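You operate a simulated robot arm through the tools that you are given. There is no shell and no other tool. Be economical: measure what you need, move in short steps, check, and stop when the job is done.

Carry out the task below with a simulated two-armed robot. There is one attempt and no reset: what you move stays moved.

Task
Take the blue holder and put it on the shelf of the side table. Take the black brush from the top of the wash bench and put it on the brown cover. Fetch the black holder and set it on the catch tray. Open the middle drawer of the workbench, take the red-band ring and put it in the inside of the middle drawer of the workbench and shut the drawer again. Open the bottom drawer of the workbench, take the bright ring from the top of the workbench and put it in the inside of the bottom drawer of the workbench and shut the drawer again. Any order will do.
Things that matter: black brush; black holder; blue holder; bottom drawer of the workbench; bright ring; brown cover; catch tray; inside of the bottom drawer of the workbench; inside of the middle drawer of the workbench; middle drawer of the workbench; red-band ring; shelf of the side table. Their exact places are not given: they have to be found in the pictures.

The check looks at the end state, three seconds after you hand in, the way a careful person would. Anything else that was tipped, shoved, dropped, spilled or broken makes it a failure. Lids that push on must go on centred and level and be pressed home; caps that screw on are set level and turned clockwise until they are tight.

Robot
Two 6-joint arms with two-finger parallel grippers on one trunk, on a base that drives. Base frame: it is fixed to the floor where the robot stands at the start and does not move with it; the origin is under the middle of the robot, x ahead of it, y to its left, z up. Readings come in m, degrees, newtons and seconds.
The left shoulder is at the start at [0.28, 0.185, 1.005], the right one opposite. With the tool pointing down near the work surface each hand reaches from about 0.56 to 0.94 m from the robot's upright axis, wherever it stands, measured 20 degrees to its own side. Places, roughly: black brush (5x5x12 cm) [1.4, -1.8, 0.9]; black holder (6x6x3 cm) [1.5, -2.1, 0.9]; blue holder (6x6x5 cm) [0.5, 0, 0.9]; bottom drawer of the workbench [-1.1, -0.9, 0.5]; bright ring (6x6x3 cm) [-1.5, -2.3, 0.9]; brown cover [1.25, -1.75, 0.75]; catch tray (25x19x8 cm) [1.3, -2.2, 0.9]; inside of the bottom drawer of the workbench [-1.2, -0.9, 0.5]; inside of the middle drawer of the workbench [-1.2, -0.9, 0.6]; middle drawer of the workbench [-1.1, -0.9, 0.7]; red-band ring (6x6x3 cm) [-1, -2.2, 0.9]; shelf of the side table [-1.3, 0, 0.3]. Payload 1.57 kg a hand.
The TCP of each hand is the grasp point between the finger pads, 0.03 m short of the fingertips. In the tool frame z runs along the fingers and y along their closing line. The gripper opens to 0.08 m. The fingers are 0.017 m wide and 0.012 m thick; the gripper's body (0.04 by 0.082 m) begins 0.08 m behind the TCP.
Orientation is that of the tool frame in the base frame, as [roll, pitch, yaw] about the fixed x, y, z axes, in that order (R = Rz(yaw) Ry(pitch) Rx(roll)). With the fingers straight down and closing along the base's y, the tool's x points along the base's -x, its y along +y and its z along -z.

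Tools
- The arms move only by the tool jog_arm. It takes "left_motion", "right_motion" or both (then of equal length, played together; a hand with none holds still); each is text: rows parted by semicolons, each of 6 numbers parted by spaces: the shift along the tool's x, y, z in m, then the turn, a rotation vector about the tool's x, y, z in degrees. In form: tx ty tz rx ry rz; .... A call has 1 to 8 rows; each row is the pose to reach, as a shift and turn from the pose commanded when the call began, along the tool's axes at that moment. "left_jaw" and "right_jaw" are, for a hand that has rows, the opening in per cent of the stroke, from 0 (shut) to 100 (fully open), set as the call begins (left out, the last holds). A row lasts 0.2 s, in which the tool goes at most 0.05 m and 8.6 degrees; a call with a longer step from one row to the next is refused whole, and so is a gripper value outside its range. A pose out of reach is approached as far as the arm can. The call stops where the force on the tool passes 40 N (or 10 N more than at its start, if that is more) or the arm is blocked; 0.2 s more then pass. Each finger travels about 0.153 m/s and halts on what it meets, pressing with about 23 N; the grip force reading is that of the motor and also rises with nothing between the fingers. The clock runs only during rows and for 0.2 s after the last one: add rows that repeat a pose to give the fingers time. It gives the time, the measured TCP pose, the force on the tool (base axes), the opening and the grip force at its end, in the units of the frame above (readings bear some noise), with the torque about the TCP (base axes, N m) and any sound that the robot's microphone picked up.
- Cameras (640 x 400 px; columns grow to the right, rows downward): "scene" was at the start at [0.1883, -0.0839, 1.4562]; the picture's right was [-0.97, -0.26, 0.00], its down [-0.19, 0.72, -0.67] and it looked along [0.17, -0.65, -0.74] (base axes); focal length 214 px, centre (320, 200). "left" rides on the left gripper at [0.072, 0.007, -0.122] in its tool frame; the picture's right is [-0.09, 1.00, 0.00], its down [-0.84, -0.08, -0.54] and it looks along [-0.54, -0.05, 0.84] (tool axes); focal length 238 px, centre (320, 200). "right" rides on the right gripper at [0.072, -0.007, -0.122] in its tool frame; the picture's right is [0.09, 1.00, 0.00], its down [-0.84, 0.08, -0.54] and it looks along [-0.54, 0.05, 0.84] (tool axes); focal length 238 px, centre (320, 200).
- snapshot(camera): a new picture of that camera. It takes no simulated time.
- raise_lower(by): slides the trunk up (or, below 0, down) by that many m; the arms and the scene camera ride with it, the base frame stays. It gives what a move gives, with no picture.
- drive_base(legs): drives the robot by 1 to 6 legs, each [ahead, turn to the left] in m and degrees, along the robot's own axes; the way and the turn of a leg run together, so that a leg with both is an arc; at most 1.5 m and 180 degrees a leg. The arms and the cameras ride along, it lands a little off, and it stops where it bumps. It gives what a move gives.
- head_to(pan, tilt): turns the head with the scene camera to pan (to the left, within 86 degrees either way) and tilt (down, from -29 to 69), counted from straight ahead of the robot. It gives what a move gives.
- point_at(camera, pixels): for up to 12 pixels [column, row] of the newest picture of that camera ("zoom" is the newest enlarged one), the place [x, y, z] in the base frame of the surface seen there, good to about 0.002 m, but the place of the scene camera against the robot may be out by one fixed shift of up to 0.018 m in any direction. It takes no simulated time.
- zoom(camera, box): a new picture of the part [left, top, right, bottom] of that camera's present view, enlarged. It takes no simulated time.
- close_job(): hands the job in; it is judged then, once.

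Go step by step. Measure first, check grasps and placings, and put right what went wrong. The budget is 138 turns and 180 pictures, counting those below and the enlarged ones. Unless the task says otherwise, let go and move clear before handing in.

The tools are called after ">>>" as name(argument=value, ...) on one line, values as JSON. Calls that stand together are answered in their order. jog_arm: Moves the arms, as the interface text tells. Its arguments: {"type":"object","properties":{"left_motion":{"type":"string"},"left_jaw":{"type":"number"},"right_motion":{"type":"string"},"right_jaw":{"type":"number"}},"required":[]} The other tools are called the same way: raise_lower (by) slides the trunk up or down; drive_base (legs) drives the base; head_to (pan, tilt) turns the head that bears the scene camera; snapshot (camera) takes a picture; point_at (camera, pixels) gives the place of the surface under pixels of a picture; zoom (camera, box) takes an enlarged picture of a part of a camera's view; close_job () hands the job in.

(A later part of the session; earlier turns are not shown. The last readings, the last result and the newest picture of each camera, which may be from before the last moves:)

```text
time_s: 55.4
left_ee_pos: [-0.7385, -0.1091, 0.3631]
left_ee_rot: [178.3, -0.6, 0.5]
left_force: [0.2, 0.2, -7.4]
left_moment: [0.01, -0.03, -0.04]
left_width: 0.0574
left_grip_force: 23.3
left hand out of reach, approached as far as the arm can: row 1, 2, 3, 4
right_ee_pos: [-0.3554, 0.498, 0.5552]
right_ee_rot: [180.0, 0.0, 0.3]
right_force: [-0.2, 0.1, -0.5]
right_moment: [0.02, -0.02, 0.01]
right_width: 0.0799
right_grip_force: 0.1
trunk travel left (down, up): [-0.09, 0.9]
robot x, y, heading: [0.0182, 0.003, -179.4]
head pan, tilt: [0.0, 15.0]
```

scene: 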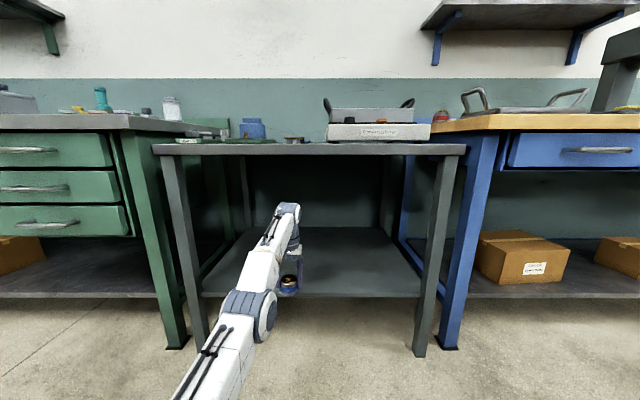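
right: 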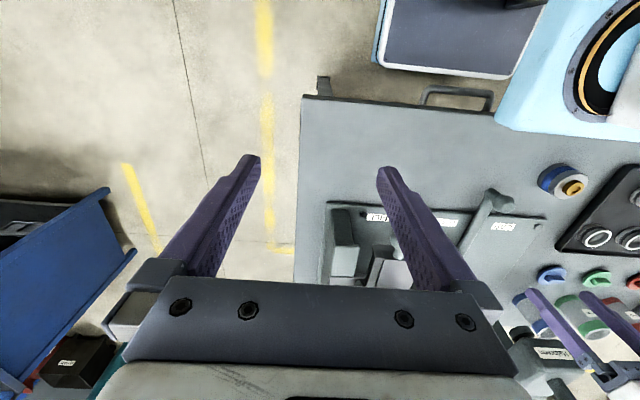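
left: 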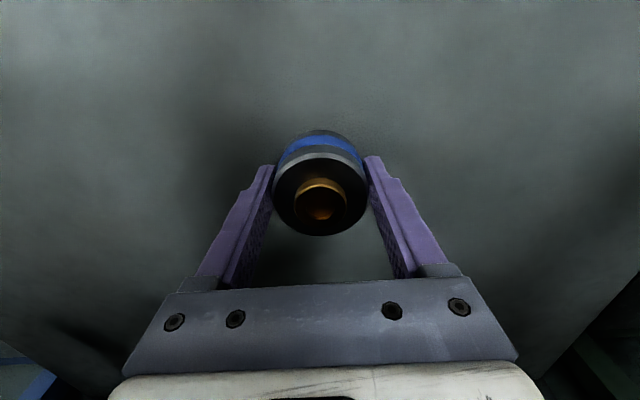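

Freed: elbow is bent again. I correct the 1.7° roll, lower 0.02 and drive in by 0.25 m with the arm less stretched.

>>> jog_arm(left_motion="0 0 0 1.7 0 0; 0 0 0 1.7 0 0")

>>> raise_lower(by=-0.02)

>>> drive_base(legs=[[0.25, -0.4]])

>>> snapshot(camera="scene")

>>> snapshot(camera="left")

```text
time_s: 56.0
left_ee_pos: [-0.7398, -0.1075, 0.3621]
left_ee_rot: [-180.0, -0.7, 0.4]
left_force: [-0.5, -0.1, -7.3]
left_moment: [-0.03, -0.03, -0.01]
left_width: 0.0573
left_grip_force: 22.5
right_ee_pos: [-0.3545, 0.4982, 0.5553]
right_ee_rot: [-180.0, -0.1, 0.4]
right_force: [0.4, -0.7, 0.7]
right_moment: [0.02, -0.03, -0.04]
right_width: 0.0798
right_grip_force: 0.0
trunk travel left (down, up): [-0.09, 0.9]
robot x, y, heading: [0.0193, 0.002, -179.9]
head pan, tilt: [0.0, 15.0]
```

```text
time_s: 56.6
left_ee_pos: [-0.74, -0.1081, 0.3426]
left_ee_rot: [180.0, -0.7, 0.5]
left_force: [0.2, 1.2, -7.2]
left_moment: [0.01, -0.02, 0.02]
left_width: 0.0575
left_grip_force: 22.8
right_ee_pos: [-0.3547, 0.4989, 0.5358]
right_ee_rot: [180.0, 0.0, 0.3]
right_force: [-0.4, 0.4, -0.4]
right_moment: [0.05, -0.04, 0.04]
right_width: 0.08
right_grip_force: 0.1
trunk travel left (down, up): [-0.07, 0.92]
robot x, y, heading: [0.0176, -0.0021, -179.7]
head pan, tilt: [0.0, 15.0]
```

```text
time_s: 58.5
left_ee_pos: [-0.9915, -0.1, 0.3424]
left_ee_rot: [-180.0, -0.7, 0.1]
left_force: [-0.3, 0.0, -7.0]
left_moment: [-0.02, -0.07, -0.04]
left_width: 0.0569
left_grip_force: 23.1
right_ee_pos: [-0.6023, 0.5021, 0.5354]
right_ee_rot: [180.0, -0.1, -0.3]
right_force: [0.4, 0.3, -0.2]
right_moment: [-0.01, 0.01, 0.0]
right_width: 0.08
right_grip_force: 0.0
trunk travel left (down, up): [-0.07, 0.92]
robot x, y, heading: [-0.2319, -0.0011, 180.1]
head pan, tilt: [0.0, 15.0]
```

```text
151 pictures are left
```

scene: 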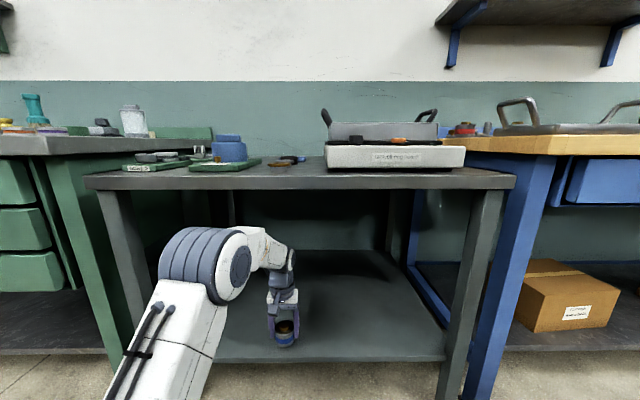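

```text
150 pictures are left
```

left: 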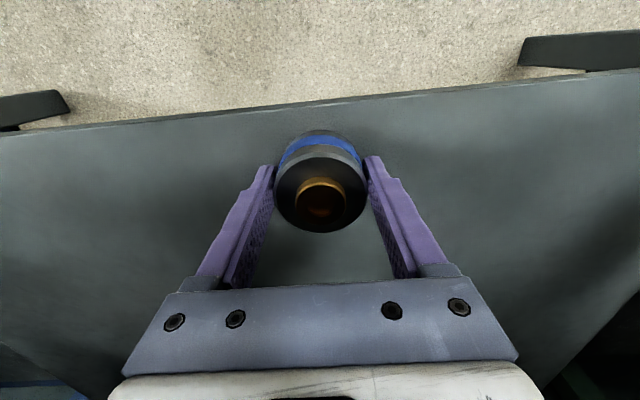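

Good: the hand is over the shelf with slack. I extend 0.06 m and lower to contact.

>>> jog_arm(left_motion="-0.03 0 0 0 0.35 0; -0.06 0 0 0 0.7 0; -0.06 0 0.01 0 0.7 0; -0.06 0 0.018 0 0.7 0; -0.06 0 0.023 0 0.7 0; -0.06 0 0.026 0 0.7 0; -0.06 0 0.026 0 0.7 0")

```text
time_s: 60.1
left_ee_pos: [-1.0559, -0.1002, 0.3223]
left_ee_rot: [-179.9, -0.8, 0.0]
left_force: [0.7, 2.3, 37.0]
left_moment: [0.53, -0.11, -0.08]
left_width: 0.0573
left_grip_force: 22.8
right_ee_pos: [-0.6013, 0.5021, 0.5361]
right_ee_rot: [180.0, 0.2, -0.3]
right_force: [0.6, -0.4, -0.2]
right_moment: [0.03, 0.04, 0.04]
right_width: 0.0799
right_grip_force: 0.1
trunk travel left (down, up): [-0.07, 0.92]
robot x, y, heading: [-0.2313, -0.0014, 179.7]
head pan, tilt: [0.0, 15.0]
```

The holder is on the shelf (contact force 37 N). I relieve it, open, rise and retract.

>>> jog_arm(left_motion="0 0 -0.003 0 0 0; 0 0 -0.005 0 0 0; 0 0 -0.005 0 0 0")

>>> jog_arm(left_motion="0 0 0 0 0 0; 0 0 0 0 0 0; 0 0 0 0 0 0; 0 0 -0.03 0 0 0; 0 0 -0.06 0 0 0", left_jaw=100)

>>> snapshot(camera="left")

```text
time_s: 60.9
left_ee_pos: [-1.0523, -0.1006, 0.321]
left_ee_rot: [180.0, -1.4, -0.1]
left_force: [-5.0, 3.1, 7.6]
left_moment: [0.24, 0.59, -0.04]
left_width: 0.0573
left_grip_force: 22.9
right_ee_pos: [-0.6019, 0.5016, 0.5356]
right_ee_rot: [180.0, 0.1, -0.3]
right_force: [-0.3, -0.2, -0.7]
right_moment: [-0.01, 0.02, 0.03]
right_width: 0.0801
right_grip_force: 0.0
trunk travel left (down, up): [-0.07, 0.92]
robot x, y, heading: [-0.2333, 0.0029, 179.7]
head pan, tilt: [0.0, 15.0]
```

```text
time_s: 62.1
left_ee_pos: [-1.0521, -0.1001, 0.3826]
left_ee_rot: [179.9, -1.4, 0.0]
left_force: [-0.7, -0.8, -0.8]
left_moment: [0.01, 0.0, 0.01]
left_width: 0.0802
left_grip_force: 0.0
right_ee_pos: [-0.6022, 0.5015, 0.5355]
right_ee_rot: [-179.9, -0.1, -0.3]
right_force: [1.1, 0.4, -0.6]
right_moment: [0.02, -0.02, 0.01]
right_width: 0.0799
right_grip_force: 0.1
trunk travel left (down, up): [-0.07, 0.92]
robot x, y, heading: [-0.2311, 0.0012, 179.8]
head pan, tilt: [0.0, 15.0]
```

```text
149 pictures are left
```

left: 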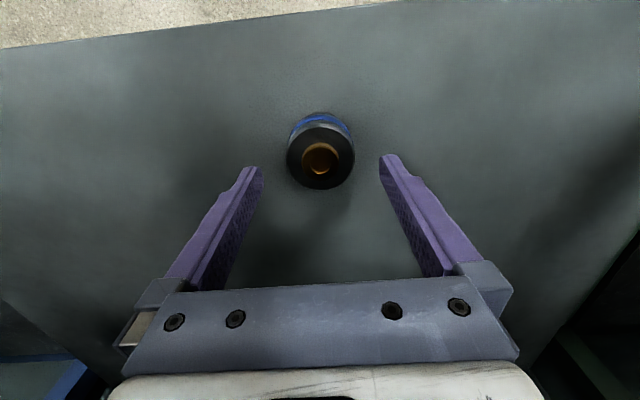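

Blue holder stands upright on the shelf. I back out, raise the trunk, and look toward the workbench.

>>> drive_base(legs=[[-0.25, 0]])

>>> jog_arm(left_motion="0.03 0 0 0 1 0; 0.06 0 0 0 1.4 0; 0.08 0 0 0 1.4 0; 0.08 0 0 0 1.4 0")

>>> raise_lower(by=0.4)

>>> raise_lower(by=0.4)

>>> head_to(pan=45, tilt=40)

>>> snapshot(camera="scene")

```text
time_s: 63.9
left_ee_pos: [-0.794, -0.102, 0.3821]
left_ee_rot: [-179.9, -1.3, -0.2]
left_force: [-0.2, -0.1, -0.5]
left_moment: [0.01, -0.01, 0.0]
left_width: 0.08
left_grip_force: 0.1
right_ee_pos: [-0.342, 0.5016, 0.534]
right_ee_rot: [-179.9, 0.0, -0.3]
right_force: [-0.1, -0.2, 0.6]
right_moment: [-0.04, 0.0, 0.0]
right_width: 0.0799
right_grip_force: 0.0
trunk travel left (down, up): [-0.07, 0.92]
robot x, y, heading: [0.0261, -0.0071, 179.7]
head pan, tilt: [0.0, 15.0]
```

```text
time_s: 64.9
left_ee_pos: [-0.7142, -0.1003, 0.3858]
left_ee_rot: [-180.0, -2.8, -0.1]
left_force: [0.2, 0.0, 0.0]
left_moment: [0.02, 0.02, 0.0]
left_width: 0.08
left_grip_force: 0.1
right_ee_pos: [-0.3426, 0.5009, 0.5367]
right_ee_rot: [180.0, 0.0, -0.5]
right_force: [0.0, -0.8, 0.0]
right_moment: [0.03, 0.01, -0.01]
right_width: 0.0802
right_grip_force: 0.0
trunk travel left (down, up): [-0.07, 0.92]
robot x, y, heading: [0.0263, -0.0033, 179.9]
head pan, tilt: [0.0, 15.0]
```

```text
time_s: 68.7
left_ee_pos: [-0.7133, -0.1004, 0.7848]
left_ee_rot: [-179.8, -2.8, -0.2]
left_force: [0.9, 0.4, 0.1]
left_moment: [0.02, -0.02, -0.03]
left_width: 0.0798
left_grip_force: 0.1
right_ee_pos: [-0.3435, 0.5016, 0.9354]
right_ee_rot: [180.0, 0.0, -0.4]
right_force: [-0.1, -0.2, -0.2]
right_moment: [-0.01, 0.03, 0.0]
right_width: 0.0799
right_grip_force: 0.1
trunk travel left (down, up): [-0.47, 0.52]
robot x, y, heading: [0.027, -0.0028, 179.6]
head pan, tilt: [0.0, 15.0]
```

```text
time_s: 72.6
left_ee_pos: [-0.7145, -0.1004, 1.1853]
left_ee_rot: [-180.0, -2.9, -0.1]
left_force: [0.4, 0.3, 0.1]
left_moment: [0.0, 0.01, -0.04]
left_width: 0.08
left_grip_force: 0.0
right_ee_pos: [-0.3433, 0.5, 1.3353]
right_ee_rot: [179.9, -0.1, -0.3]
right_force: [0.1, 0.1, 0.2]
right_moment: [0.01, 0.04, 0.0]
right_width: 0.0801
right_grip_force: 0.1
trunk travel left (down, up): [-0.87, 0.12]
robot x, y, heading: [0.0263, -0.0006, 179.8]
head pan, tilt: [0.0, 15.0]
```

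```text
time_s: 73.7
left_ee_pos: [-0.7135, -0.1016, 1.1851]
left_ee_rot: [180.0, -2.9, -0.1]
left_force: [0.0, 1.8, 0.9]
left_moment: [0.0, -0.02, 0.0]
left_width: 0.08
left_grip_force: 0.0
right_ee_pos: [-0.3429, 0.5014, 1.3353]
right_ee_rot: [179.9, 0.0, -0.5]
right_force: [0.4, 0.2, 0.5]
right_moment: [-0.02, 0.0, 0.0]
right_width: 0.0803
right_grip_force: 0.1
trunk travel left (down, up): [-0.87, 0.12]
robot x, y, heading: [0.0268, 0.0003, 179.5]
head pan, tilt: [45.0, 40.0]
```

```text
148 pictures are left
```

scene: 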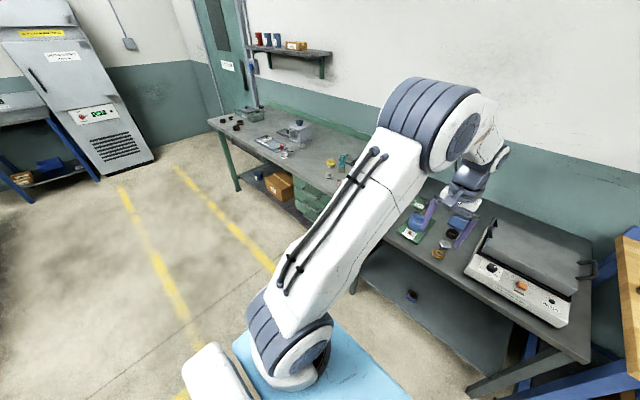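

>>> jog_arm(left_motion="0 0 0 0 -2.8 0; 0 0 0 0 -2.8 0")

>>> drive_base(legs=[[0, 90], [0.9, 0], [0, -90]])

>>> head_to(pan=0, tilt=45)

>>> snapshot(camera="scene")

```text
time_s: 74.3
left_ee_pos: [-0.7139, -0.1014, 1.1855]
left_ee_rot: [-179.9, 0.1, -0.1]
left_force: [0.3, 0.5, -0.2]
left_moment: [-0.02, -0.01, -0.01]
left_width: 0.0804
left_grip_force: 0.0
right_ee_pos: [-0.342, 0.5011, 1.3358]
right_ee_rot: [-179.9, 0.1, -0.4]
right_force: [0.0, 0.7, 0.1]
right_moment: [0.0, 0.03, 0.0]
right_width: 0.08
right_grip_force: 0.1
trunk travel left (down, up): [-0.87, 0.12]
robot x, y, heading: [0.0227, -0.0031, 179.8]
head pan, tilt: [45.0, 40.0]
```

```text
time_s: 75.5
left_ee_pos: [-0.7056, -0.1561, 1.1861]
left_ee_rot: [-179.9, 0.1, 4.3]
left_force: [0.0, 0.0, -0.6]
left_moment: [0.0, 0.02, -0.01]
left_width: 0.0803
left_grip_force: 0.1
right_ee_pos: [-0.3821, 0.4706, 1.3363]
right_ee_rot: [179.9, 0.0, 4.0]
right_force: [-0.4, -1.2, -0.3]
right_moment: [0.0, 0.04, 0.0]
right_width: 0.08
right_grip_force: 0.1
trunk travel left (down, up): [-0.87, 0.12]
robot x, y, heading: [0.0243, -0.0041, -176.1]
head pan, tilt: [45.0, 40.0]
stopped in leg 1: the robot was blocked; the commanded pose is now the measured one
```

```text
time_s: 76.6
left_ee_pos: [-0.7052, -0.1567, 1.1848]
left_ee_rot: [180.0, 0.1, 4.3]
left_force: [0.5, 0.9, 0.7]
left_moment: [0.0, 0.0, -0.02]
left_width: 0.0796
left_grip_force: 0.0
right_ee_pos: [-0.3814, 0.4704, 1.336]
right_ee_rot: [179.9, -0.1, 3.9]
right_force: [0.5, 0.9, 0.8]
right_moment: [0.02, 0.03, 0.01]
right_width: 0.08
right_grip_force: 0.0
trunk travel left (down, up): [-0.87, 0.12]
robot x, y, heading: [0.0266, -0.0022, -176.1]
head pan, tilt: [0.0, 45.0]
```

```text
147 pictures are left
```

scene: 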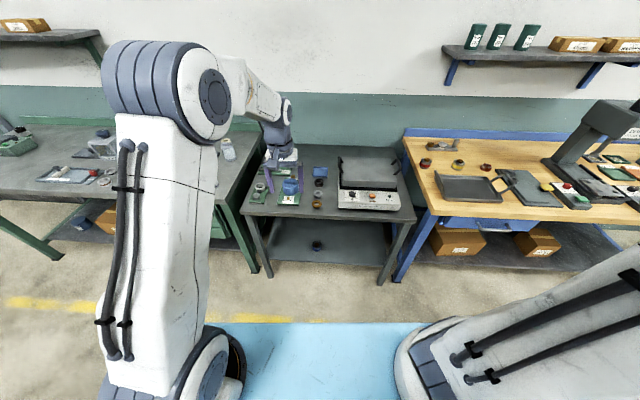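

The base's rear bumped the bench behind while turning. I drive ahead to x≈-0.2 where turning was free before, then go on.

>>> drive_base(legs=[[0.25, -4], [0, 90], [0.9, 0], [0, -90]])

>>> snapshot(camera="scene")

```text
time_s: 90.4
left_ee_pos: [-0.9747, -1.0514, 1.1855]
left_ee_rot: [-180.0, 0.1, 0.5]
left_force: [0.8, -0.9, 0.0]
left_moment: [0.02, 0.0, 0.0]
left_width: 0.0799
left_grip_force: 0.1
right_ee_pos: [-0.6104, -0.446, 1.3352]
right_ee_rot: [-179.9, 0.0, 0.2]
right_force: [1.6, -0.5, 0.3]
right_moment: [0.04, -0.04, 0.0]
right_width: 0.08
right_grip_force: 0.0
trunk travel left (down, up): [-0.87, 0.12]
robot x, y, heading: [-0.235, -0.9424, -180.0]
head pan, tilt: [0.0, 45.0]
```

```text
146 pictures are left
```

scene: 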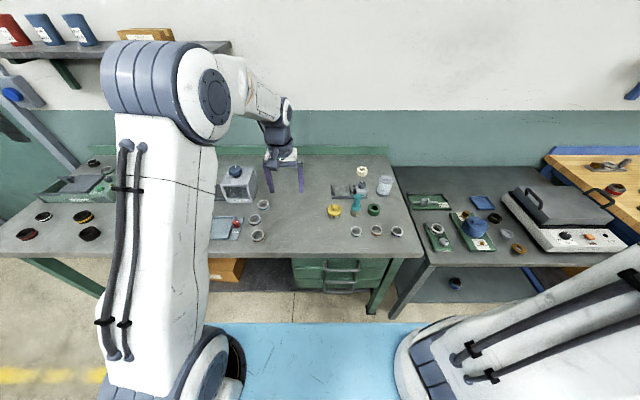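

Drawers seen at (340,270). I zoom on them and on the left end where the rings should be.

>>> zoom(camera="scene", box=[0, 130, 130, 260])

>>> zoom(camera="scene", box=[250, 200, 420, 310])

>>> point_at(camera="zoom", pixels=[[280, 205], [290, 200], [280, 235], [280, 265], [280, 290], [180, 270], [400, 300], [150, 255], [390, 258], [280, 248], [280, 330]])

>>> point_at(camera="scene", pixels=[[27, 234], [43, 216], [83, 216], [90, 233], [93, 163], [264, 204], [256, 219], [257, 235], [340, 180], [60, 225], [350, 260]])

```text
3.08 times, centred on (65, 195) of scene
```

zoom: 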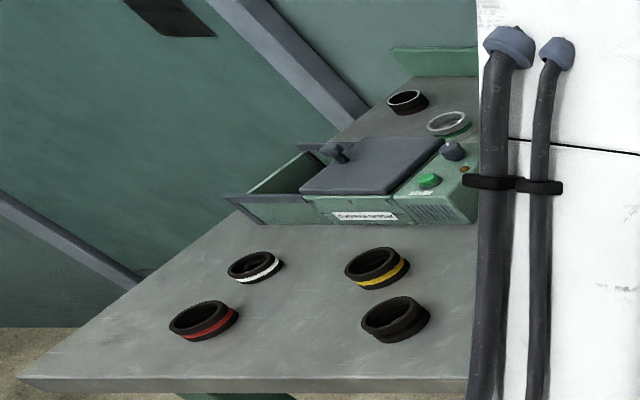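

```text
3.64 times, centred on (335, 255) of scene
```

zoom: 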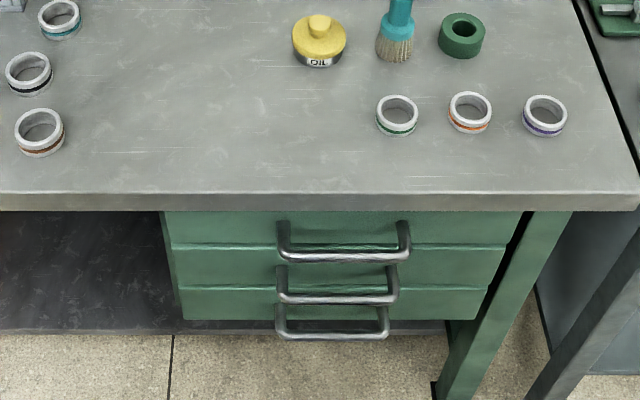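

```text
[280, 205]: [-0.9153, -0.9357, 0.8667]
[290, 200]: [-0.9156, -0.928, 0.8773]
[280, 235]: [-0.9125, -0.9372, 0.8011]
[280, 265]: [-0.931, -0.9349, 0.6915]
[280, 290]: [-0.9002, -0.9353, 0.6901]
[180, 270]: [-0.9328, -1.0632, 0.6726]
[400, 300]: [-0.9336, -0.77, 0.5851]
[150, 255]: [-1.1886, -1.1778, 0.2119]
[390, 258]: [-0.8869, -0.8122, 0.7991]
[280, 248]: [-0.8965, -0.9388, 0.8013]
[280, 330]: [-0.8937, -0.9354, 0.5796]
```

```text
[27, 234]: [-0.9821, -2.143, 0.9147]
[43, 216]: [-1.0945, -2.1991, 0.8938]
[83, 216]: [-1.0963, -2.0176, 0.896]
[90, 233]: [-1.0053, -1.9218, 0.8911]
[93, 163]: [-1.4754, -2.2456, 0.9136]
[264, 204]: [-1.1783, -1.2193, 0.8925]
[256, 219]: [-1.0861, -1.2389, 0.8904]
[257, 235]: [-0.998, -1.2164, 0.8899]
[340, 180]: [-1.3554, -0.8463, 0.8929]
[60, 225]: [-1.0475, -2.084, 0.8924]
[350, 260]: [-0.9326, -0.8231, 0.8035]
```

Red-band ring is at about (27,234)→[-0.98,-2.14]; drawer handles are bars at y≈-0.87, middle one z≈0.68, x≈-0.89. I back up and swing the right hand forward, tilting it toward horizontal.

>>> drive_base(legs=[[-0.2, 0]])

>>> jog_arm(right_motion="-0.035 0.03 0.01 0 -8 0; -0.07 0.06 0.02 0 -16 0; -0.105 0.09 0.03 0 -24 0; -0.14 0.12 0.04 0 -32 0; -0.175 0.15 0.05 0 -40 0; -0.21 0.18 0.06 0 -48 0; -0.245 0.21 0.07 0 -56 0; -0.28 0.24 0.08 0 -64 0", left_motion="0 0 -0.02 0 0 0; 0 0 -0.04 0 0 0; 0 0 -0.06 0 0 0; 0 0 -0.08 0 0 0; 0 0 -0.1 0 0 0; 0 0 -0.1 0 0 0; 0 0 -0.1 0 0 0; 0 0 -0.1 0 0 0")

>>> jog_arm(right_motion="0 0 0 0 -8 0; 0 0 0 0 -16 0; 0 0 0 0 -26 0; 0 0 0 0 -26 0")

```text
time_s: 92.0
left_ee_pos: [-0.7704, -1.0505, 1.1838]
left_ee_rot: [-179.9, 0.2, 0.4]
left_force: [0.4, 0.1, -0.8]
left_moment: [-0.01, -0.03, 0.0]
left_width: 0.0798
left_grip_force: 0.1
right_ee_pos: [-0.4052, -0.4456, 1.3363]
right_ee_rot: [-180.0, 0.1, 0.1]
right_force: [-0.4, -0.2, -0.4]
right_moment: [0.02, -0.01, 0.0]
right_width: 0.0799
right_grip_force: 0.0
trunk travel left (down, up): [-0.87, 0.12]
robot x, y, heading: [-0.0255, -0.9413, -180.0]
head pan, tilt: [0.0, 45.0]
```

```text
time_s: 93.8
left_ee_pos: [-0.7703, -1.051, 1.2862]
left_ee_rot: [-180.0, 0.1, 0.5]
left_force: [-0.3, -0.1, -0.5]
left_moment: [0.01, -0.03, 0.0]
left_width: 0.0799
left_grip_force: 0.0
right_ee_pos: [-0.7219, -0.6733, 1.2764]
right_ee_rot: [-179.8, 63.8, 0.6]
right_force: [0.7, -0.3, -0.3]
right_moment: [-0.03, -0.02, 0.04]
right_width: 0.0799
right_grip_force: 0.0
right hand out of reach, approached as far as the arm can: row 7, 8
trunk travel left (down, up): [-0.87, 0.12]
robot x, y, heading: [-0.0311, -0.9416, -179.9]
head pan, tilt: [0.0, 45.0]
```

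```text
refused: row 3 steps farther than a row can; nothing moved
```

>>> jog_arm(right_motion="0 0 0.03 0 -8 0; 0 0 0.06 0 -16 0; 0 0 0.08 0 -24 0; 0 0 0.1 0 -26 0; 0 0 0.1 0 -26 0")

>>> snapshot(camera="scene")

```text
time_s: 95.0
left_ee_pos: [-0.769, -1.0519, 1.2852]
left_ee_rot: [-180.0, 0.1, 0.4]
left_force: [-0.5, -0.2, 0.5]
left_moment: [0.02, -0.02, -0.01]
left_width: 0.08
left_grip_force: 0.1
right_ee_pos: [-0.8277, -0.6497, 1.2587]
right_ee_rot: [107.1, 88.0, -71.8]
right_force: [0.1, -0.5, -0.8]
right_moment: [-0.05, 0.01, -0.02]
right_width: 0.08
right_grip_force: 0.1
right hand out of reach, approached as far as the arm can: row 2, 3, 4, 5
trunk travel left (down, up): [-0.87, 0.12]
robot x, y, heading: [-0.0309, -0.9429, -179.6]
head pan, tilt: [0.0, 45.0]
```

```text
143 pictures are left
```

scene: 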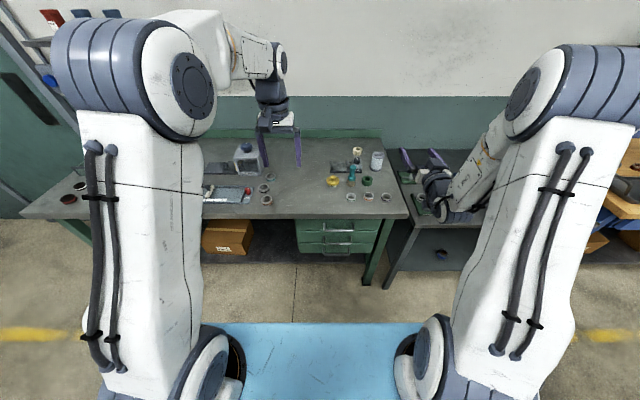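

>>> jog_arm(right_motion="0 0 0 0 0 8; 0 0 0 0 0 16; 0 0 0 0 0 24; 0 0 0 0 0 32; 0 0 0 0 0 40; 0 0 0 0 0 48; 0 0 0 0 0 56; 0 0 0 0 0 64", left_motion="0 0.03 -0.01 0 0 0; 0 0.06 -0.02 0 0 0; 0 0.09 -0.03 0 0 0; 0 0.12 -0.04 0 0 0; 0 0.15 -0.05 0 0 0; 0 0.18 -0.05 0 0 0; 0 0.2 -0.05 0 0 0; 0 0.2 -0.05 0 0 0")

>>> jog_arm(right_motion="0 0 0 0 0 8; 0 0 0 0 0 16; 0 0 0 0 0 24; 0 0 0 0 0 26; 0 0 0 0 0 26")

>>> snapshot(camera="right")

```text
time_s: 96.8
left_ee_pos: [-0.7685, -1.2519, 1.3347]
left_ee_rot: [180.0, 0.1, 0.5]
left_force: [-0.3, 0.5, -0.1]
left_moment: [0.0, 0.04, 0.0]
left_width: 0.0798
left_grip_force: 0.1
right_ee_pos: [-0.8285, -0.649, 1.2597]
right_ee_rot: [90.0, 25.8, -89.7]
right_force: [0.4, -0.6, -0.3]
right_moment: [0.03, 0.04, 0.02]
right_width: 0.08
right_grip_force: 0.1
trunk travel left (down, up): [-0.87, 0.12]
robot x, y, heading: [-0.0295, -0.9449, -179.8]
head pan, tilt: [0.0, 45.0]
```

```text
time_s: 98.0
left_ee_pos: [-0.7684, -1.2509, 1.3345]
left_ee_rot: [-180.0, 0.1, 0.5]
left_force: [0.2, 0.6, 0.1]
left_moment: [-0.01, 0.0, -0.02]
left_width: 0.08
left_grip_force: 0.1
right_ee_pos: [-0.8289, -0.6483, 1.2598]
right_ee_rot: [90.1, -0.1, -89.8]
right_force: [0.1, -0.5, -0.3]
right_moment: [0.0, 0.01, 0.02]
right_width: 0.0799
right_grip_force: 0.1
trunk travel left (down, up): [-0.87, 0.12]
robot x, y, heading: [-0.0309, -0.9432, -179.7]
head pan, tilt: [0.0, 45.0]
```

```text
142 pictures are left
```

right: 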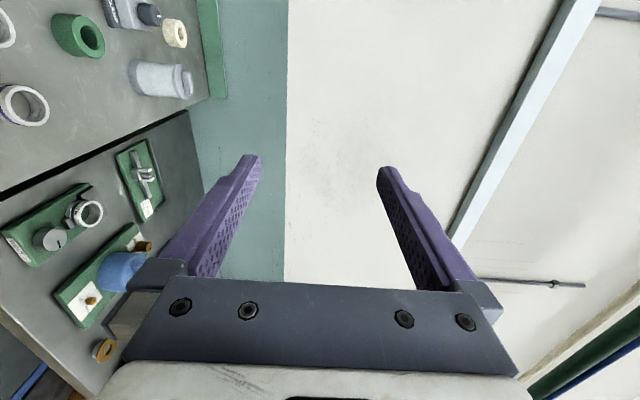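

Right hand is now horizontal with vertical closing. I back off 0.06, shift it to y≈-0.87, and lower the trunk to handle height.

>>> drive_base(legs=[[-0.06, 0]])

>>> jog_arm(right_motion="0.044 0 0 0 0 0; 0.088 0 0 0 0 0; 0.132 0 0 0 0 0; 0.176 0 0 0 0 0; 0.22 0 0 0 0 0; 0.22 0 0 0 0 0")

>>> raise_lower(by=-0.4)

>>> raise_lower(by=-0.17)

>>> snapshot(camera="right")

>>> snapshot(camera="scene")

```text
time_s: 99.0
left_ee_pos: [-0.7082, -1.2498, 1.3348]
left_ee_rot: [180.0, 0.1, 0.6]
left_force: [0.3, -0.2, 0.1]
left_moment: [-0.02, -0.02, 0.01]
left_width: 0.0803
left_grip_force: 0.0
right_ee_pos: [-0.7684, -0.6478, 1.261]
right_ee_rot: [90.0, -0.1, -89.8]
right_force: [0.4, -0.2, 0.0]
right_moment: [-0.02, 0.0, 0.0]
right_width: 0.0802
right_grip_force: 0.0
trunk travel left (down, up): [-0.87, 0.12]
robot x, y, heading: [0.0277, -0.9434, -179.9]
head pan, tilt: [0.0, 45.0]
```

```text
time_s: 100.4
left_ee_pos: [-0.7075, -1.2518, 1.3349]
left_ee_rot: [180.0, 0.2, 0.6]
left_force: [-0.3, -0.6, 0.2]
left_moment: [-0.01, 0.04, 0.02]
left_width: 0.0799
left_grip_force: 0.0
right_ee_pos: [-0.7421, -0.6916, 1.268]
right_ee_rot: [90.0, 0.1, -89.1]
right_force: [-0.3, 0.6, 1.0]
right_moment: [0.01, 0.0, -0.01]
right_width: 0.0799
right_grip_force: 0.1
right hand out of reach, approached as far as the arm can: row 1, 2, 3, 4, 5, 6
trunk travel left (down, up): [-0.87, 0.12]
robot x, y, heading: [0.0283, -0.944, -179.8]
head pan, tilt: [0.0, 45.0]
```

```text
time_s: 104.2
left_ee_pos: [-0.7076, -1.2504, 0.9351]
left_ee_rot: [-180.0, 0.2, 0.5]
left_force: [0.2, 0.2, 0.4]
left_moment: [0.0, 0.01, 0.0]
left_width: 0.08
left_grip_force: 0.0
right_ee_pos: [-0.7432, -0.6924, 0.8688]
right_ee_rot: [90.0, 0.0, -89.1]
right_force: [-0.1, 0.7, 0.1]
right_moment: [0.01, -0.03, -0.01]
right_width: 0.0801
right_grip_force: 0.2
trunk travel left (down, up): [-0.47, 0.52]
robot x, y, heading: [0.0292, -0.9419, -179.8]
head pan, tilt: [0.0, 45.0]
```

```text
time_s: 106.1
left_ee_pos: [-0.7071, -1.2504, 0.7654]
left_ee_rot: [180.0, 0.1, 0.6]
left_force: [0.8, 0.4, -0.4]
left_moment: [-0.03, -0.01, 0.0]
left_width: 0.0802
left_grip_force: 0.0
right_ee_pos: [-0.7422, -0.6907, 0.6983]
right_ee_rot: [90.0, 0.1, -89.0]
right_force: [-0.5, 1.3, 0.5]
right_moment: [0.0, -0.01, -0.01]
right_width: 0.08
right_grip_force: 0.0
trunk travel left (down, up): [-0.3, 0.69]
robot x, y, heading: [0.0308, -0.9414, -179.8]
head pan, tilt: [0.0, 45.0]
```

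```text
141 pictures are left
```

right: 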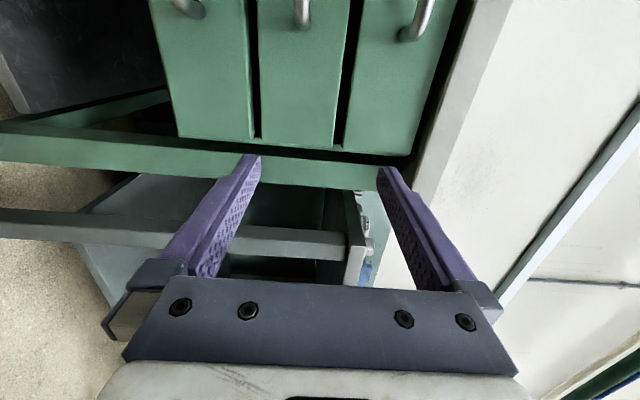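

```text
140 pictures are left
```

scene: 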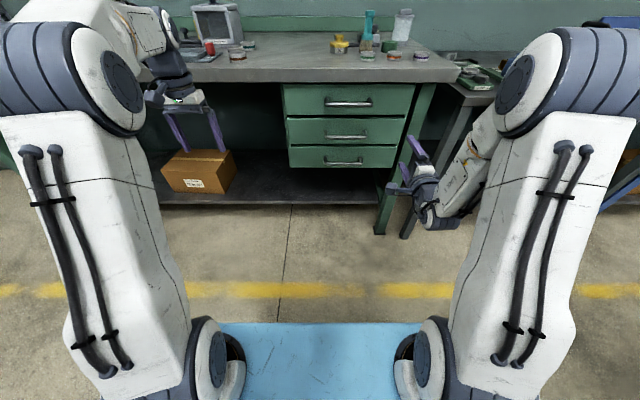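

The hand cannot swing inward in this posture, so I'll shift the base sideways. First I measure the middle handle ends.

>>> point_at(camera="scene", pixels=[[346, 137], [330, 137], [364, 136], [325, 103], [370, 103], [343, 162], [300, 130], [395, 130]])

>>> drive_base(legs=[[0, 45], [0.22, 0], [0, -45], [-0.15, 0]])

>>> snapshot(camera="scene")

>>> snapshot(camera="right")

```text
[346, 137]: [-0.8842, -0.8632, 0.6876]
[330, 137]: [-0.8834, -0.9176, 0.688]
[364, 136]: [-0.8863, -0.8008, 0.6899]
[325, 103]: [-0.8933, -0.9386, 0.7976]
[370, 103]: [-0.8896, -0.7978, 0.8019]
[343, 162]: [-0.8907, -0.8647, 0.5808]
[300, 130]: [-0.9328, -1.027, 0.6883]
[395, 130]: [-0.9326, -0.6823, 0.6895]
```

```text
time_s: 111.3
left_ee_pos: [-0.7557, -1.5869, 0.7661]
left_ee_rot: [179.8, 0.3, 15.7]
left_force: [0.2, 0.0, -0.1]
left_moment: [0.0, -0.03, 0.02]
left_width: 0.0801
left_grip_force: 0.0
right_ee_pos: [-0.9333, -1.0702, 0.6988]
right_ee_rot: [90.0, -0.1, -71.3]
right_force: [0.6, 0.0, -0.2]
right_moment: [0.0, -0.02, 0.01]
right_width: 0.0801
right_grip_force: 0.0
trunk travel left (down, up): [-0.3, 0.69]
robot x, y, heading: [-0.1238, -1.0963, -164.8]
head pan, tilt: [0.0, 45.0]
stopped in leg 3: the force on the tool passed its limit at 96 N (the readings are from after the stop); the commanded pose is now the measured one
```

```text
139 pictures are left
```

scene: 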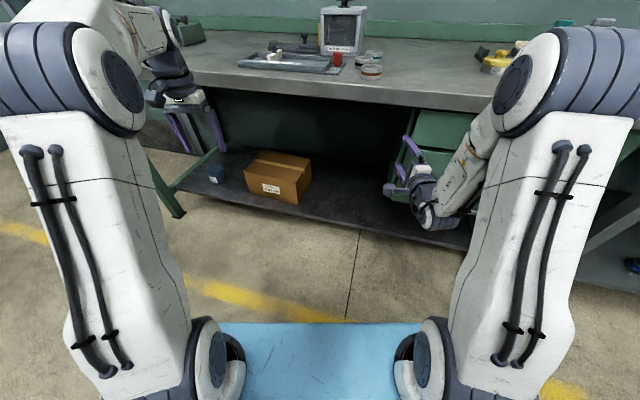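

```text
138 pictures are left
```

right: 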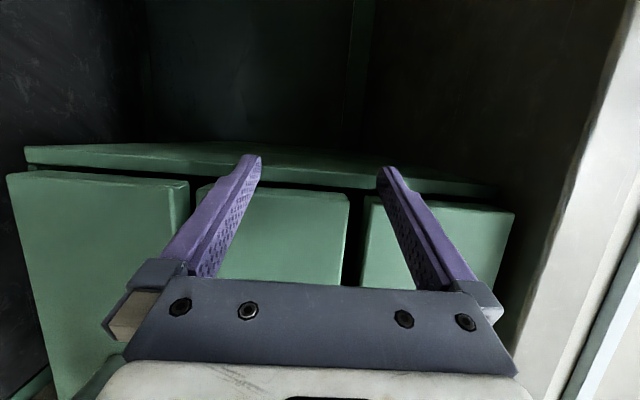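

The right fingers touched the side of the drawer block because I drove too far forward. I turn away, back out, then shift sideways properly.

>>> drive_base(legs=[[0, 14], [-0.19, 0], [0, 61], [0.09, 0], [0, -90]])

>>> snapshot(camera="scene")

>>> snapshot(camera="right")

```text
time_s: 121.0
left_ee_pos: [-0.6868, -1.4195, 0.7675]
left_ee_rot: [179.9, 0.2, 1.8]
left_force: [-0.5, 0.7, -0.5]
left_moment: [-0.01, -0.02, 0.02]
left_width: 0.08
left_grip_force: 0.1
right_ee_pos: [-0.7338, -0.8752, 0.6987]
right_ee_rot: [89.9, -0.1, -85.1]
right_force: [0.2, -0.5, 0.7]
right_moment: [0.01, 0.01, 0.02]
right_width: 0.0799
right_grip_force: 0.0
trunk travel left (down, up): [-0.3, 0.69]
robot x, y, heading: [0.0472, -1.0964, -178.7]
head pan, tilt: [0.0, 45.0]
```

```text
137 pictures are left
```

scene: 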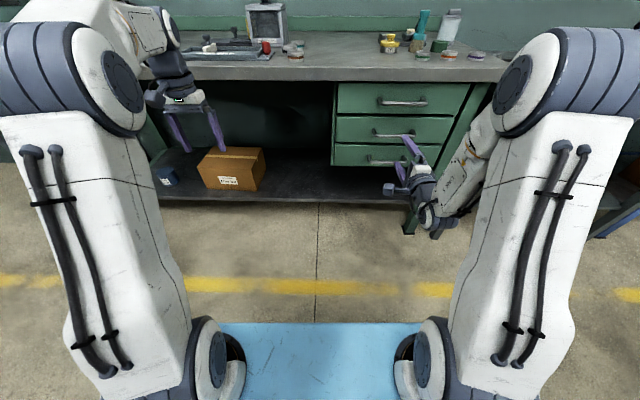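

```text
136 pictures are left
```

right: 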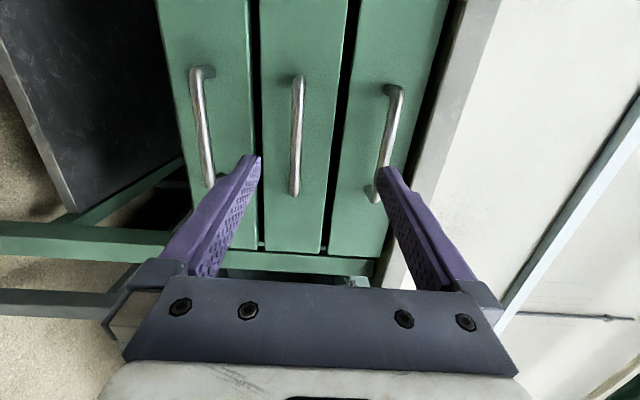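

>>> point_at(camera="right", pixels=[[298, 100], [298, 140], [296, 180], [200, 130], [390, 130], [320, 150], [205, 170], [390, 160]])

```text
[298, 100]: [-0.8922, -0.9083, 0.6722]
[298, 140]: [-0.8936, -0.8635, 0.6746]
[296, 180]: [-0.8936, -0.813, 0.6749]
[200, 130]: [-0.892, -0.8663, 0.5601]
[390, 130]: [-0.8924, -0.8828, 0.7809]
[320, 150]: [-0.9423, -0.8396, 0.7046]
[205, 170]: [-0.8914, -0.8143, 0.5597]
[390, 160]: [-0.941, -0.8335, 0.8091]
```

Middle bar: x≈-0.893, y -0.92…-0.81, z≈0.6745. I straighten the hand's yaw, set the height, and approach.

>>> jog_arm(right_motion="-0.005 -0.012 0.01 0 -3 0; -0.01 -0.024 0.02 0 -4.9 0; -0.01 -0.024 0.02 0 -4.9 0")

>>> drive_base(legs=[[0.09, 0]])

>>> snapshot(camera="right")

```text
time_s: 121.8
left_ee_pos: [-0.6865, -1.4187, 0.7657]
left_ee_rot: [180.0, 0.2, 1.8]
left_force: [0.0, -1.0, 0.3]
left_moment: [0.0, -0.02, 0.0]
left_width: 0.08
left_grip_force: 0.0
right_ee_pos: [-0.7505, -0.8448, 0.6754]
right_ee_rot: [90.0, -0.1, -89.3]
right_force: [0.5, 0.7, 0.9]
right_moment: [-0.03, -0.01, 0.02]
right_width: 0.0797
right_grip_force: 0.1
right hand out of reach, approached as far as the arm can: row 1, 2, 3
trunk travel left (down, up): [-0.3, 0.69]
robot x, y, heading: [0.0431, -1.0954, -178.4]
head pan, tilt: [0.0, 45.0]
```

```text
time_s: 122.9
left_ee_pos: [-0.7791, -1.4233, 0.766]
left_ee_rot: [179.9, 0.2, 1.9]
left_force: [0.2, 0.7, -0.4]
left_moment: [-0.02, -0.03, -0.01]
left_width: 0.0799
left_grip_force: 0.0
right_ee_pos: [-0.8442, -0.8475, 0.6755]
right_ee_rot: [90.0, -0.1, -89.2]
right_force: [-0.9, 0.0, -0.5]
right_moment: [-0.02, 0.02, -0.02]
right_width: 0.08
right_grip_force: 0.0
trunk travel left (down, up): [-0.3, 0.69]
robot x, y, heading: [-0.0479, -1.0975, -178.5]
head pan, tilt: [0.0, 45.0]
```

```text
135 pictures are left
```

right: 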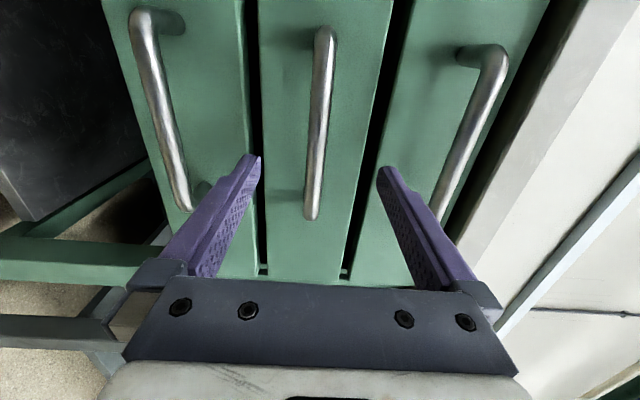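

Centred on the middle bar. I advance 0.05 m and close.

>>> drive_base(legs=[[0.05, 0]])

>>> jog_arm(right_motion="0 0 0 0 0 0; 0 0 0 0 0 0; 0 0 0 0 0 0; 0 0 0 0 0 0", right_jaw=0)

>>> snapshot(camera="right")

```text
time_s: 123.8
left_ee_pos: [-0.8271, -1.426, 0.7655]
left_ee_rot: [179.9, 0.1, 2.0]
left_force: [0.4, -0.1, 0.1]
left_moment: [0.02, 0.0, 0.01]
left_width: 0.0801
left_grip_force: 0.0
right_ee_pos: [-0.8931, -0.8496, 0.6756]
right_ee_rot: [90.0, -0.1, -89.1]
right_force: [0.1, 0.2, -0.6]
right_moment: [-0.03, -0.02, 0.0]
right_width: 0.0802
right_grip_force: 0.0
trunk travel left (down, up): [-0.3, 0.69]
robot x, y, heading: [-0.1003, -1.0991, -178.5]
head pan, tilt: [0.0, 45.0]
```

```text
time_s: 124.8
left_ee_pos: [-0.8277, -1.4249, 0.7635]
left_ee_rot: [179.8, 0.1, 2.1]
left_force: [-0.5, -0.1, 0.3]
left_moment: [-0.05, -0.02, -0.02]
left_width: 0.0801
left_grip_force: 0.1
right_ee_pos: [-0.8921, -0.8512, 0.6731]
right_ee_rot: [90.4, 0.0, -89.1]
right_force: [2.0, -1.1, -19.4]
right_moment: [0.1, -0.06, -0.12]
right_width: 0.0148
right_grip_force: 31.0
trunk travel left (down, up): [-0.3, 0.69]
robot x, y, heading: [-0.096, -1.099, -178.3]
head pan, tilt: [0.0, 45.0]
```

```text
134 pictures are left
```

right: 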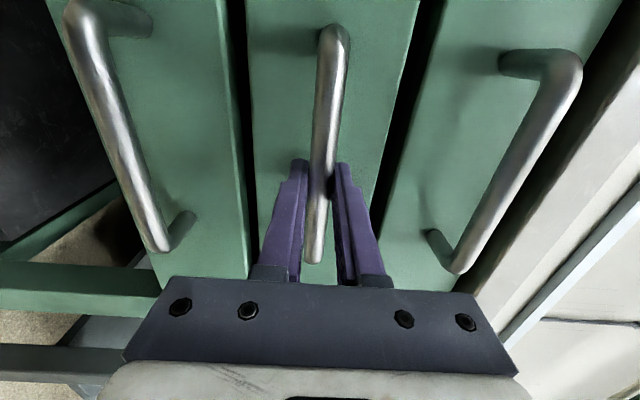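

The bar is gripped. I pull by driving back.

>>> drive_base(legs=[[-0.12, 0]])

>>> drive_base(legs=[[-0.12, 0]])

>>> snapshot(camera="scene")

```text
time_s: 126.1
left_ee_pos: [-0.7029, -1.4209, 0.7646]
left_ee_rot: [180.0, 0.1, 2.1]
left_force: [-0.6, 0.0, -0.1]
left_moment: [-0.03, 0.01, 0.0]
left_width: 0.08
left_grip_force: 0.0
right_ee_pos: [-0.7701, -0.8501, 0.6725]
right_ee_rot: [90.5, -0.2, -88.6]
right_force: [-0.8, -23.3, -24.8]
right_moment: [-0.03, -0.21, -0.07]
right_width: 0.0149
right_grip_force: 31.0
trunk travel left (down, up): [-0.3, 0.69]
robot x, y, heading: [0.024, -1.0968, -178.2]
head pan, tilt: [0.0, 45.0]
```

```text
time_s: 127.3
left_ee_pos: [-0.582, -1.4194, 0.7664]
left_ee_rot: [180.0, 0.2, 2.2]
left_force: [0.2, -0.1, -0.3]
left_moment: [0.02, 0.0, 0.0]
left_width: 0.08
left_grip_force: 0.1
right_ee_pos: [-0.6498, -0.849, 0.6734]
right_ee_rot: [90.7, 0.0, -88.2]
right_force: [-1.1, -22.1, -7.4]
right_moment: [-0.01, -0.02, -0.11]
right_width: 0.0149
right_grip_force: 30.2
trunk travel left (down, up): [-0.3, 0.69]
robot x, y, heading: [0.1456, -1.0941, -177.8]
head pan, tilt: [0.0, 45.0]
```

```text
133 pictures are left
```

scene: 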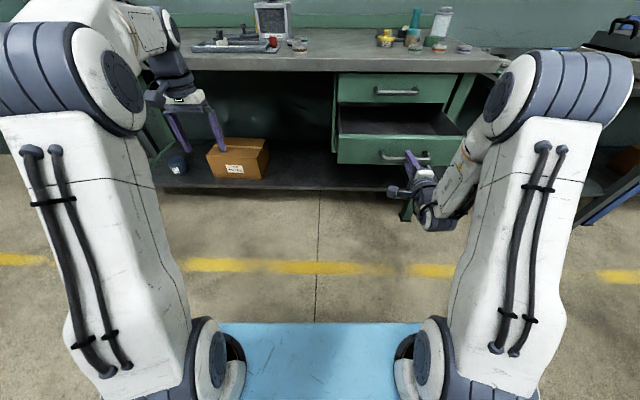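

Drawer is open by 0.24 m. I release and back off.

>>> jog_arm(right_motion="0 0 0 0 0 0; 0 0 0 0 0 0; 0 0 0 0 0 0", right_jaw=100)

>>> drive_base(legs=[[-0.12, 0]])

>>> snapshot(camera="right")

>>> head_to(pan=60, tilt=35)

>>> snapshot(camera="scene")

```text
time_s: 128.1
left_ee_pos: [-0.5809, -1.4206, 0.7656]
left_ee_rot: [179.9, 0.1, 2.2]
left_force: [0.6, -0.5, -0.6]
left_moment: [0.01, -0.01, 0.03]
left_width: 0.08
left_grip_force: 0.1
right_ee_pos: [-0.6489, -0.8494, 0.6729]
right_ee_rot: [90.6, 0.0, -88.3]
right_force: [0.2, -0.1, 0.2]
right_moment: [0.02, 0.0, -0.02]
right_width: 0.0797
right_grip_force: 0.1
trunk travel left (down, up): [-0.3, 0.69]
robot x, y, heading: [0.1472, -1.0915, -178.3]
head pan, tilt: [0.0, 45.0]
```

```text
time_s: 129.4
left_ee_pos: [-0.4608, -1.4154, 0.7659]
left_ee_rot: [179.9, 0.2, 2.1]
left_force: [0.0, 0.0, -0.2]
left_moment: [-0.04, -0.01, -0.03]
left_width: 0.0799
left_grip_force: 0.1
right_ee_pos: [-0.5271, -0.8457, 0.6729]
right_ee_rot: [90.5, -0.1, -88.1]
right_force: [0.3, -0.5, 0.2]
right_moment: [0.01, -0.01, 0.02]
right_width: 0.0803
right_grip_force: 0.0
trunk travel left (down, up): [-0.3, 0.69]
robot x, y, heading: [0.2668, -1.0875, -178.1]
head pan, tilt: [0.0, 45.0]
```

```text
132 pictures are left
```

right: 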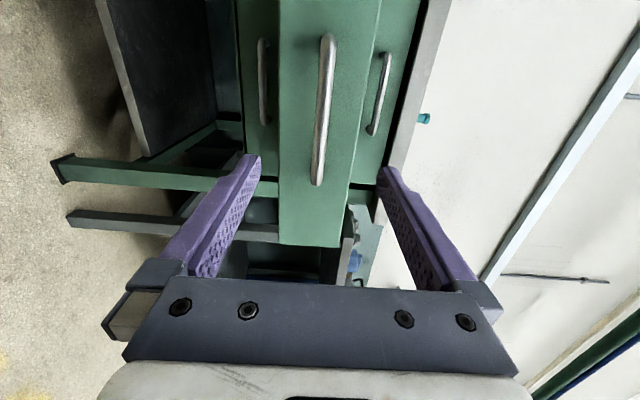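

```text
time_s: 130.7
left_ee_pos: [-0.461, -1.416, 0.7651]
left_ee_rot: [180.0, 0.2, 2.0]
left_force: [0.1, 0.1, 0.1]
left_moment: [-0.02, -0.03, 0.02]
left_width: 0.08
left_grip_force: 0.1
right_ee_pos: [-0.5271, -0.8446, 0.6726]
right_ee_rot: [90.6, -0.1, -88.3]
right_force: [-0.2, -0.1, 0.1]
right_moment: [0.01, -0.02, 0.01]
right_width: 0.0797
right_grip_force: 0.0
trunk travel left (down, up): [-0.3, 0.69]
robot x, y, heading: [0.2675, -1.0881, -178.1]
head pan, tilt: [60.0, 35.0]
```

```text
131 pictures are left
```

scene: 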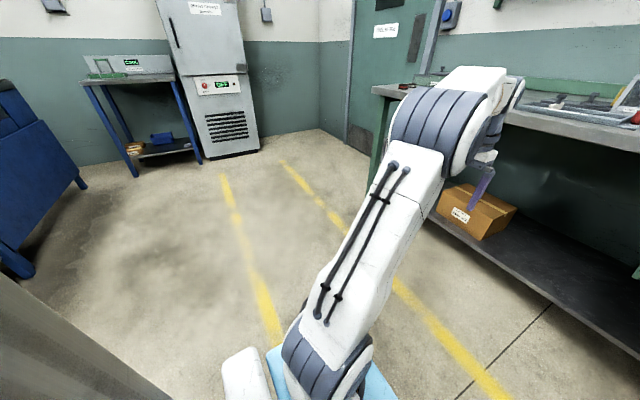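

Middle drawer is open. I raise the trunk and drive diagonally to the red-band ring, facing the bench.

>>> raise_lower(by=0.4)

>>> drive_base(legs=[[0, 60], [0.97, 0], [0, -62]])

>>> head_to(pan=10, tilt=50)

>>> snapshot(camera="scene")

>>> snapshot(camera="left")

```text
time_s: 134.5
left_ee_pos: [-0.461, -1.4147, 1.1663]
left_ee_rot: [179.9, 0.1, 2.1]
left_force: [0.3, -0.5, 0.0]
left_moment: [-0.02, 0.0, 0.02]
left_width: 0.0798
left_grip_force: 0.0
right_ee_pos: [-0.5279, -0.8444, 1.0718]
right_ee_rot: [90.7, -0.1, -88.1]
right_force: [0.1, -0.3, -0.8]
right_moment: [0.02, 0.04, -0.04]
right_width: 0.08
right_grip_force: 0.0
trunk travel left (down, up): [-0.7, 0.29]
robot x, y, heading: [0.2639, -1.0881, -178.3]
head pan, tilt: [60.0, 35.0]
```

```text
time_s: 144.9
left_ee_pos: [-0.9355, -2.2298, 1.1659]
left_ee_rot: [179.9, 0.2, -0.6]
left_force: [0.1, 0.7, 0.1]
left_moment: [-0.03, 0.0, -0.03]
left_width: 0.0801
left_grip_force: 0.1
right_ee_pos: [-0.973, -1.6561, 1.0726]
right_ee_rot: [90.6, -0.1, -91.1]
right_force: [0.6, -0.2, -0.3]
right_moment: [-0.03, 0.02, -0.02]
right_width: 0.0799
right_grip_force: 0.1
trunk travel left (down, up): [-0.7, 0.29]
robot x, y, heading: [-0.1907, -1.9347, 179.1]
head pan, tilt: [60.0, 35.0]
```

```text
time_s: 146.1
left_ee_pos: [-0.9346, -2.2289, 1.1657]
left_ee_rot: [179.9, 0.1, -0.7]
left_force: [-0.3, -0.3, 0.1]
left_moment: [0.02, 0.03, -0.01]
left_width: 0.0797
left_grip_force: 0.1
right_ee_pos: [-0.9743, -1.6557, 1.0716]
right_ee_rot: [90.6, -0.2, -91.0]
right_force: [0.1, -0.1, 0.6]
right_moment: [0.01, -0.02, 0.01]
right_width: 0.0803
right_grip_force: 0.0
trunk travel left (down, up): [-0.7, 0.29]
robot x, y, heading: [-0.1909, -1.9366, 179.3]
head pan, tilt: [10.0, 50.0]
```

```text
130 pictures are left
```

scene: 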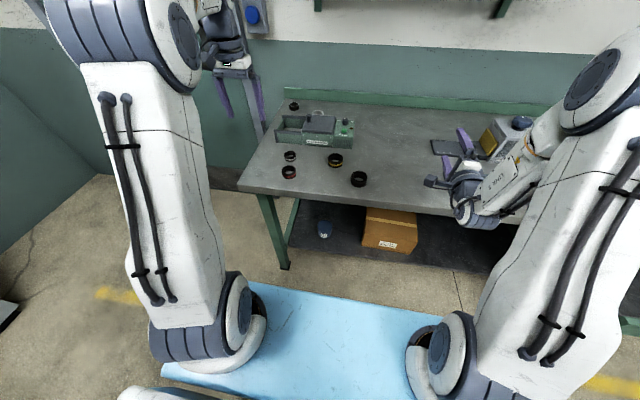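

```text
129 pictures are left
```

left: 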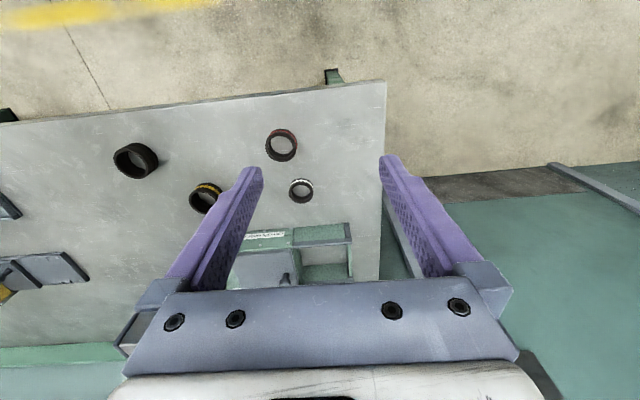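

>>> point_at(camera="left", pixels=[[265, 145], [297, 145], [281, 130], [281, 161], [281, 146], [330, 150], [301, 189]])

>>> zoom(camera="left", box=[240, 100, 340, 220])

>>> zoom(camera="scene", box=[240, 80, 380, 200])

```text
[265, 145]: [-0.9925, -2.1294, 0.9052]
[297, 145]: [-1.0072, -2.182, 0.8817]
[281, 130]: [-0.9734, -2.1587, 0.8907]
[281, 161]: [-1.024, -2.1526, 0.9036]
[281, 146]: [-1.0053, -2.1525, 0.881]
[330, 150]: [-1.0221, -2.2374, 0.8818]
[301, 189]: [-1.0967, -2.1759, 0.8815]
```

```text
3.33 times, centred on (290, 160) of left
```

zoom: 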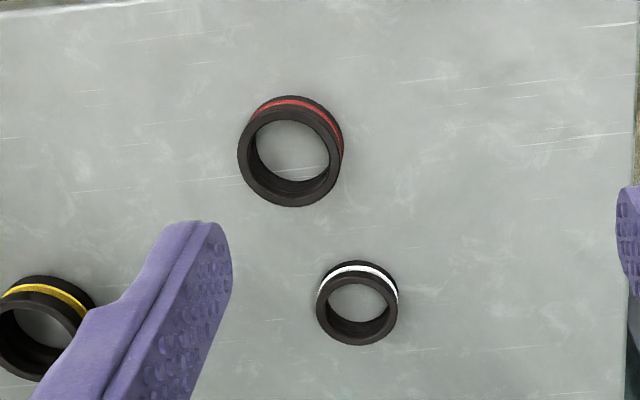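

```text
3.33 times, centred on (310, 140) of scene
```

zoom: 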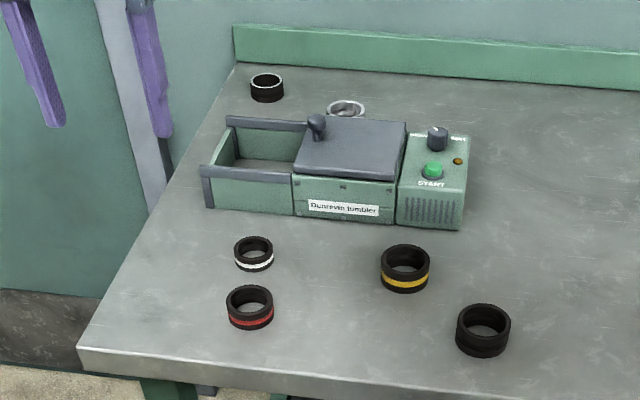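

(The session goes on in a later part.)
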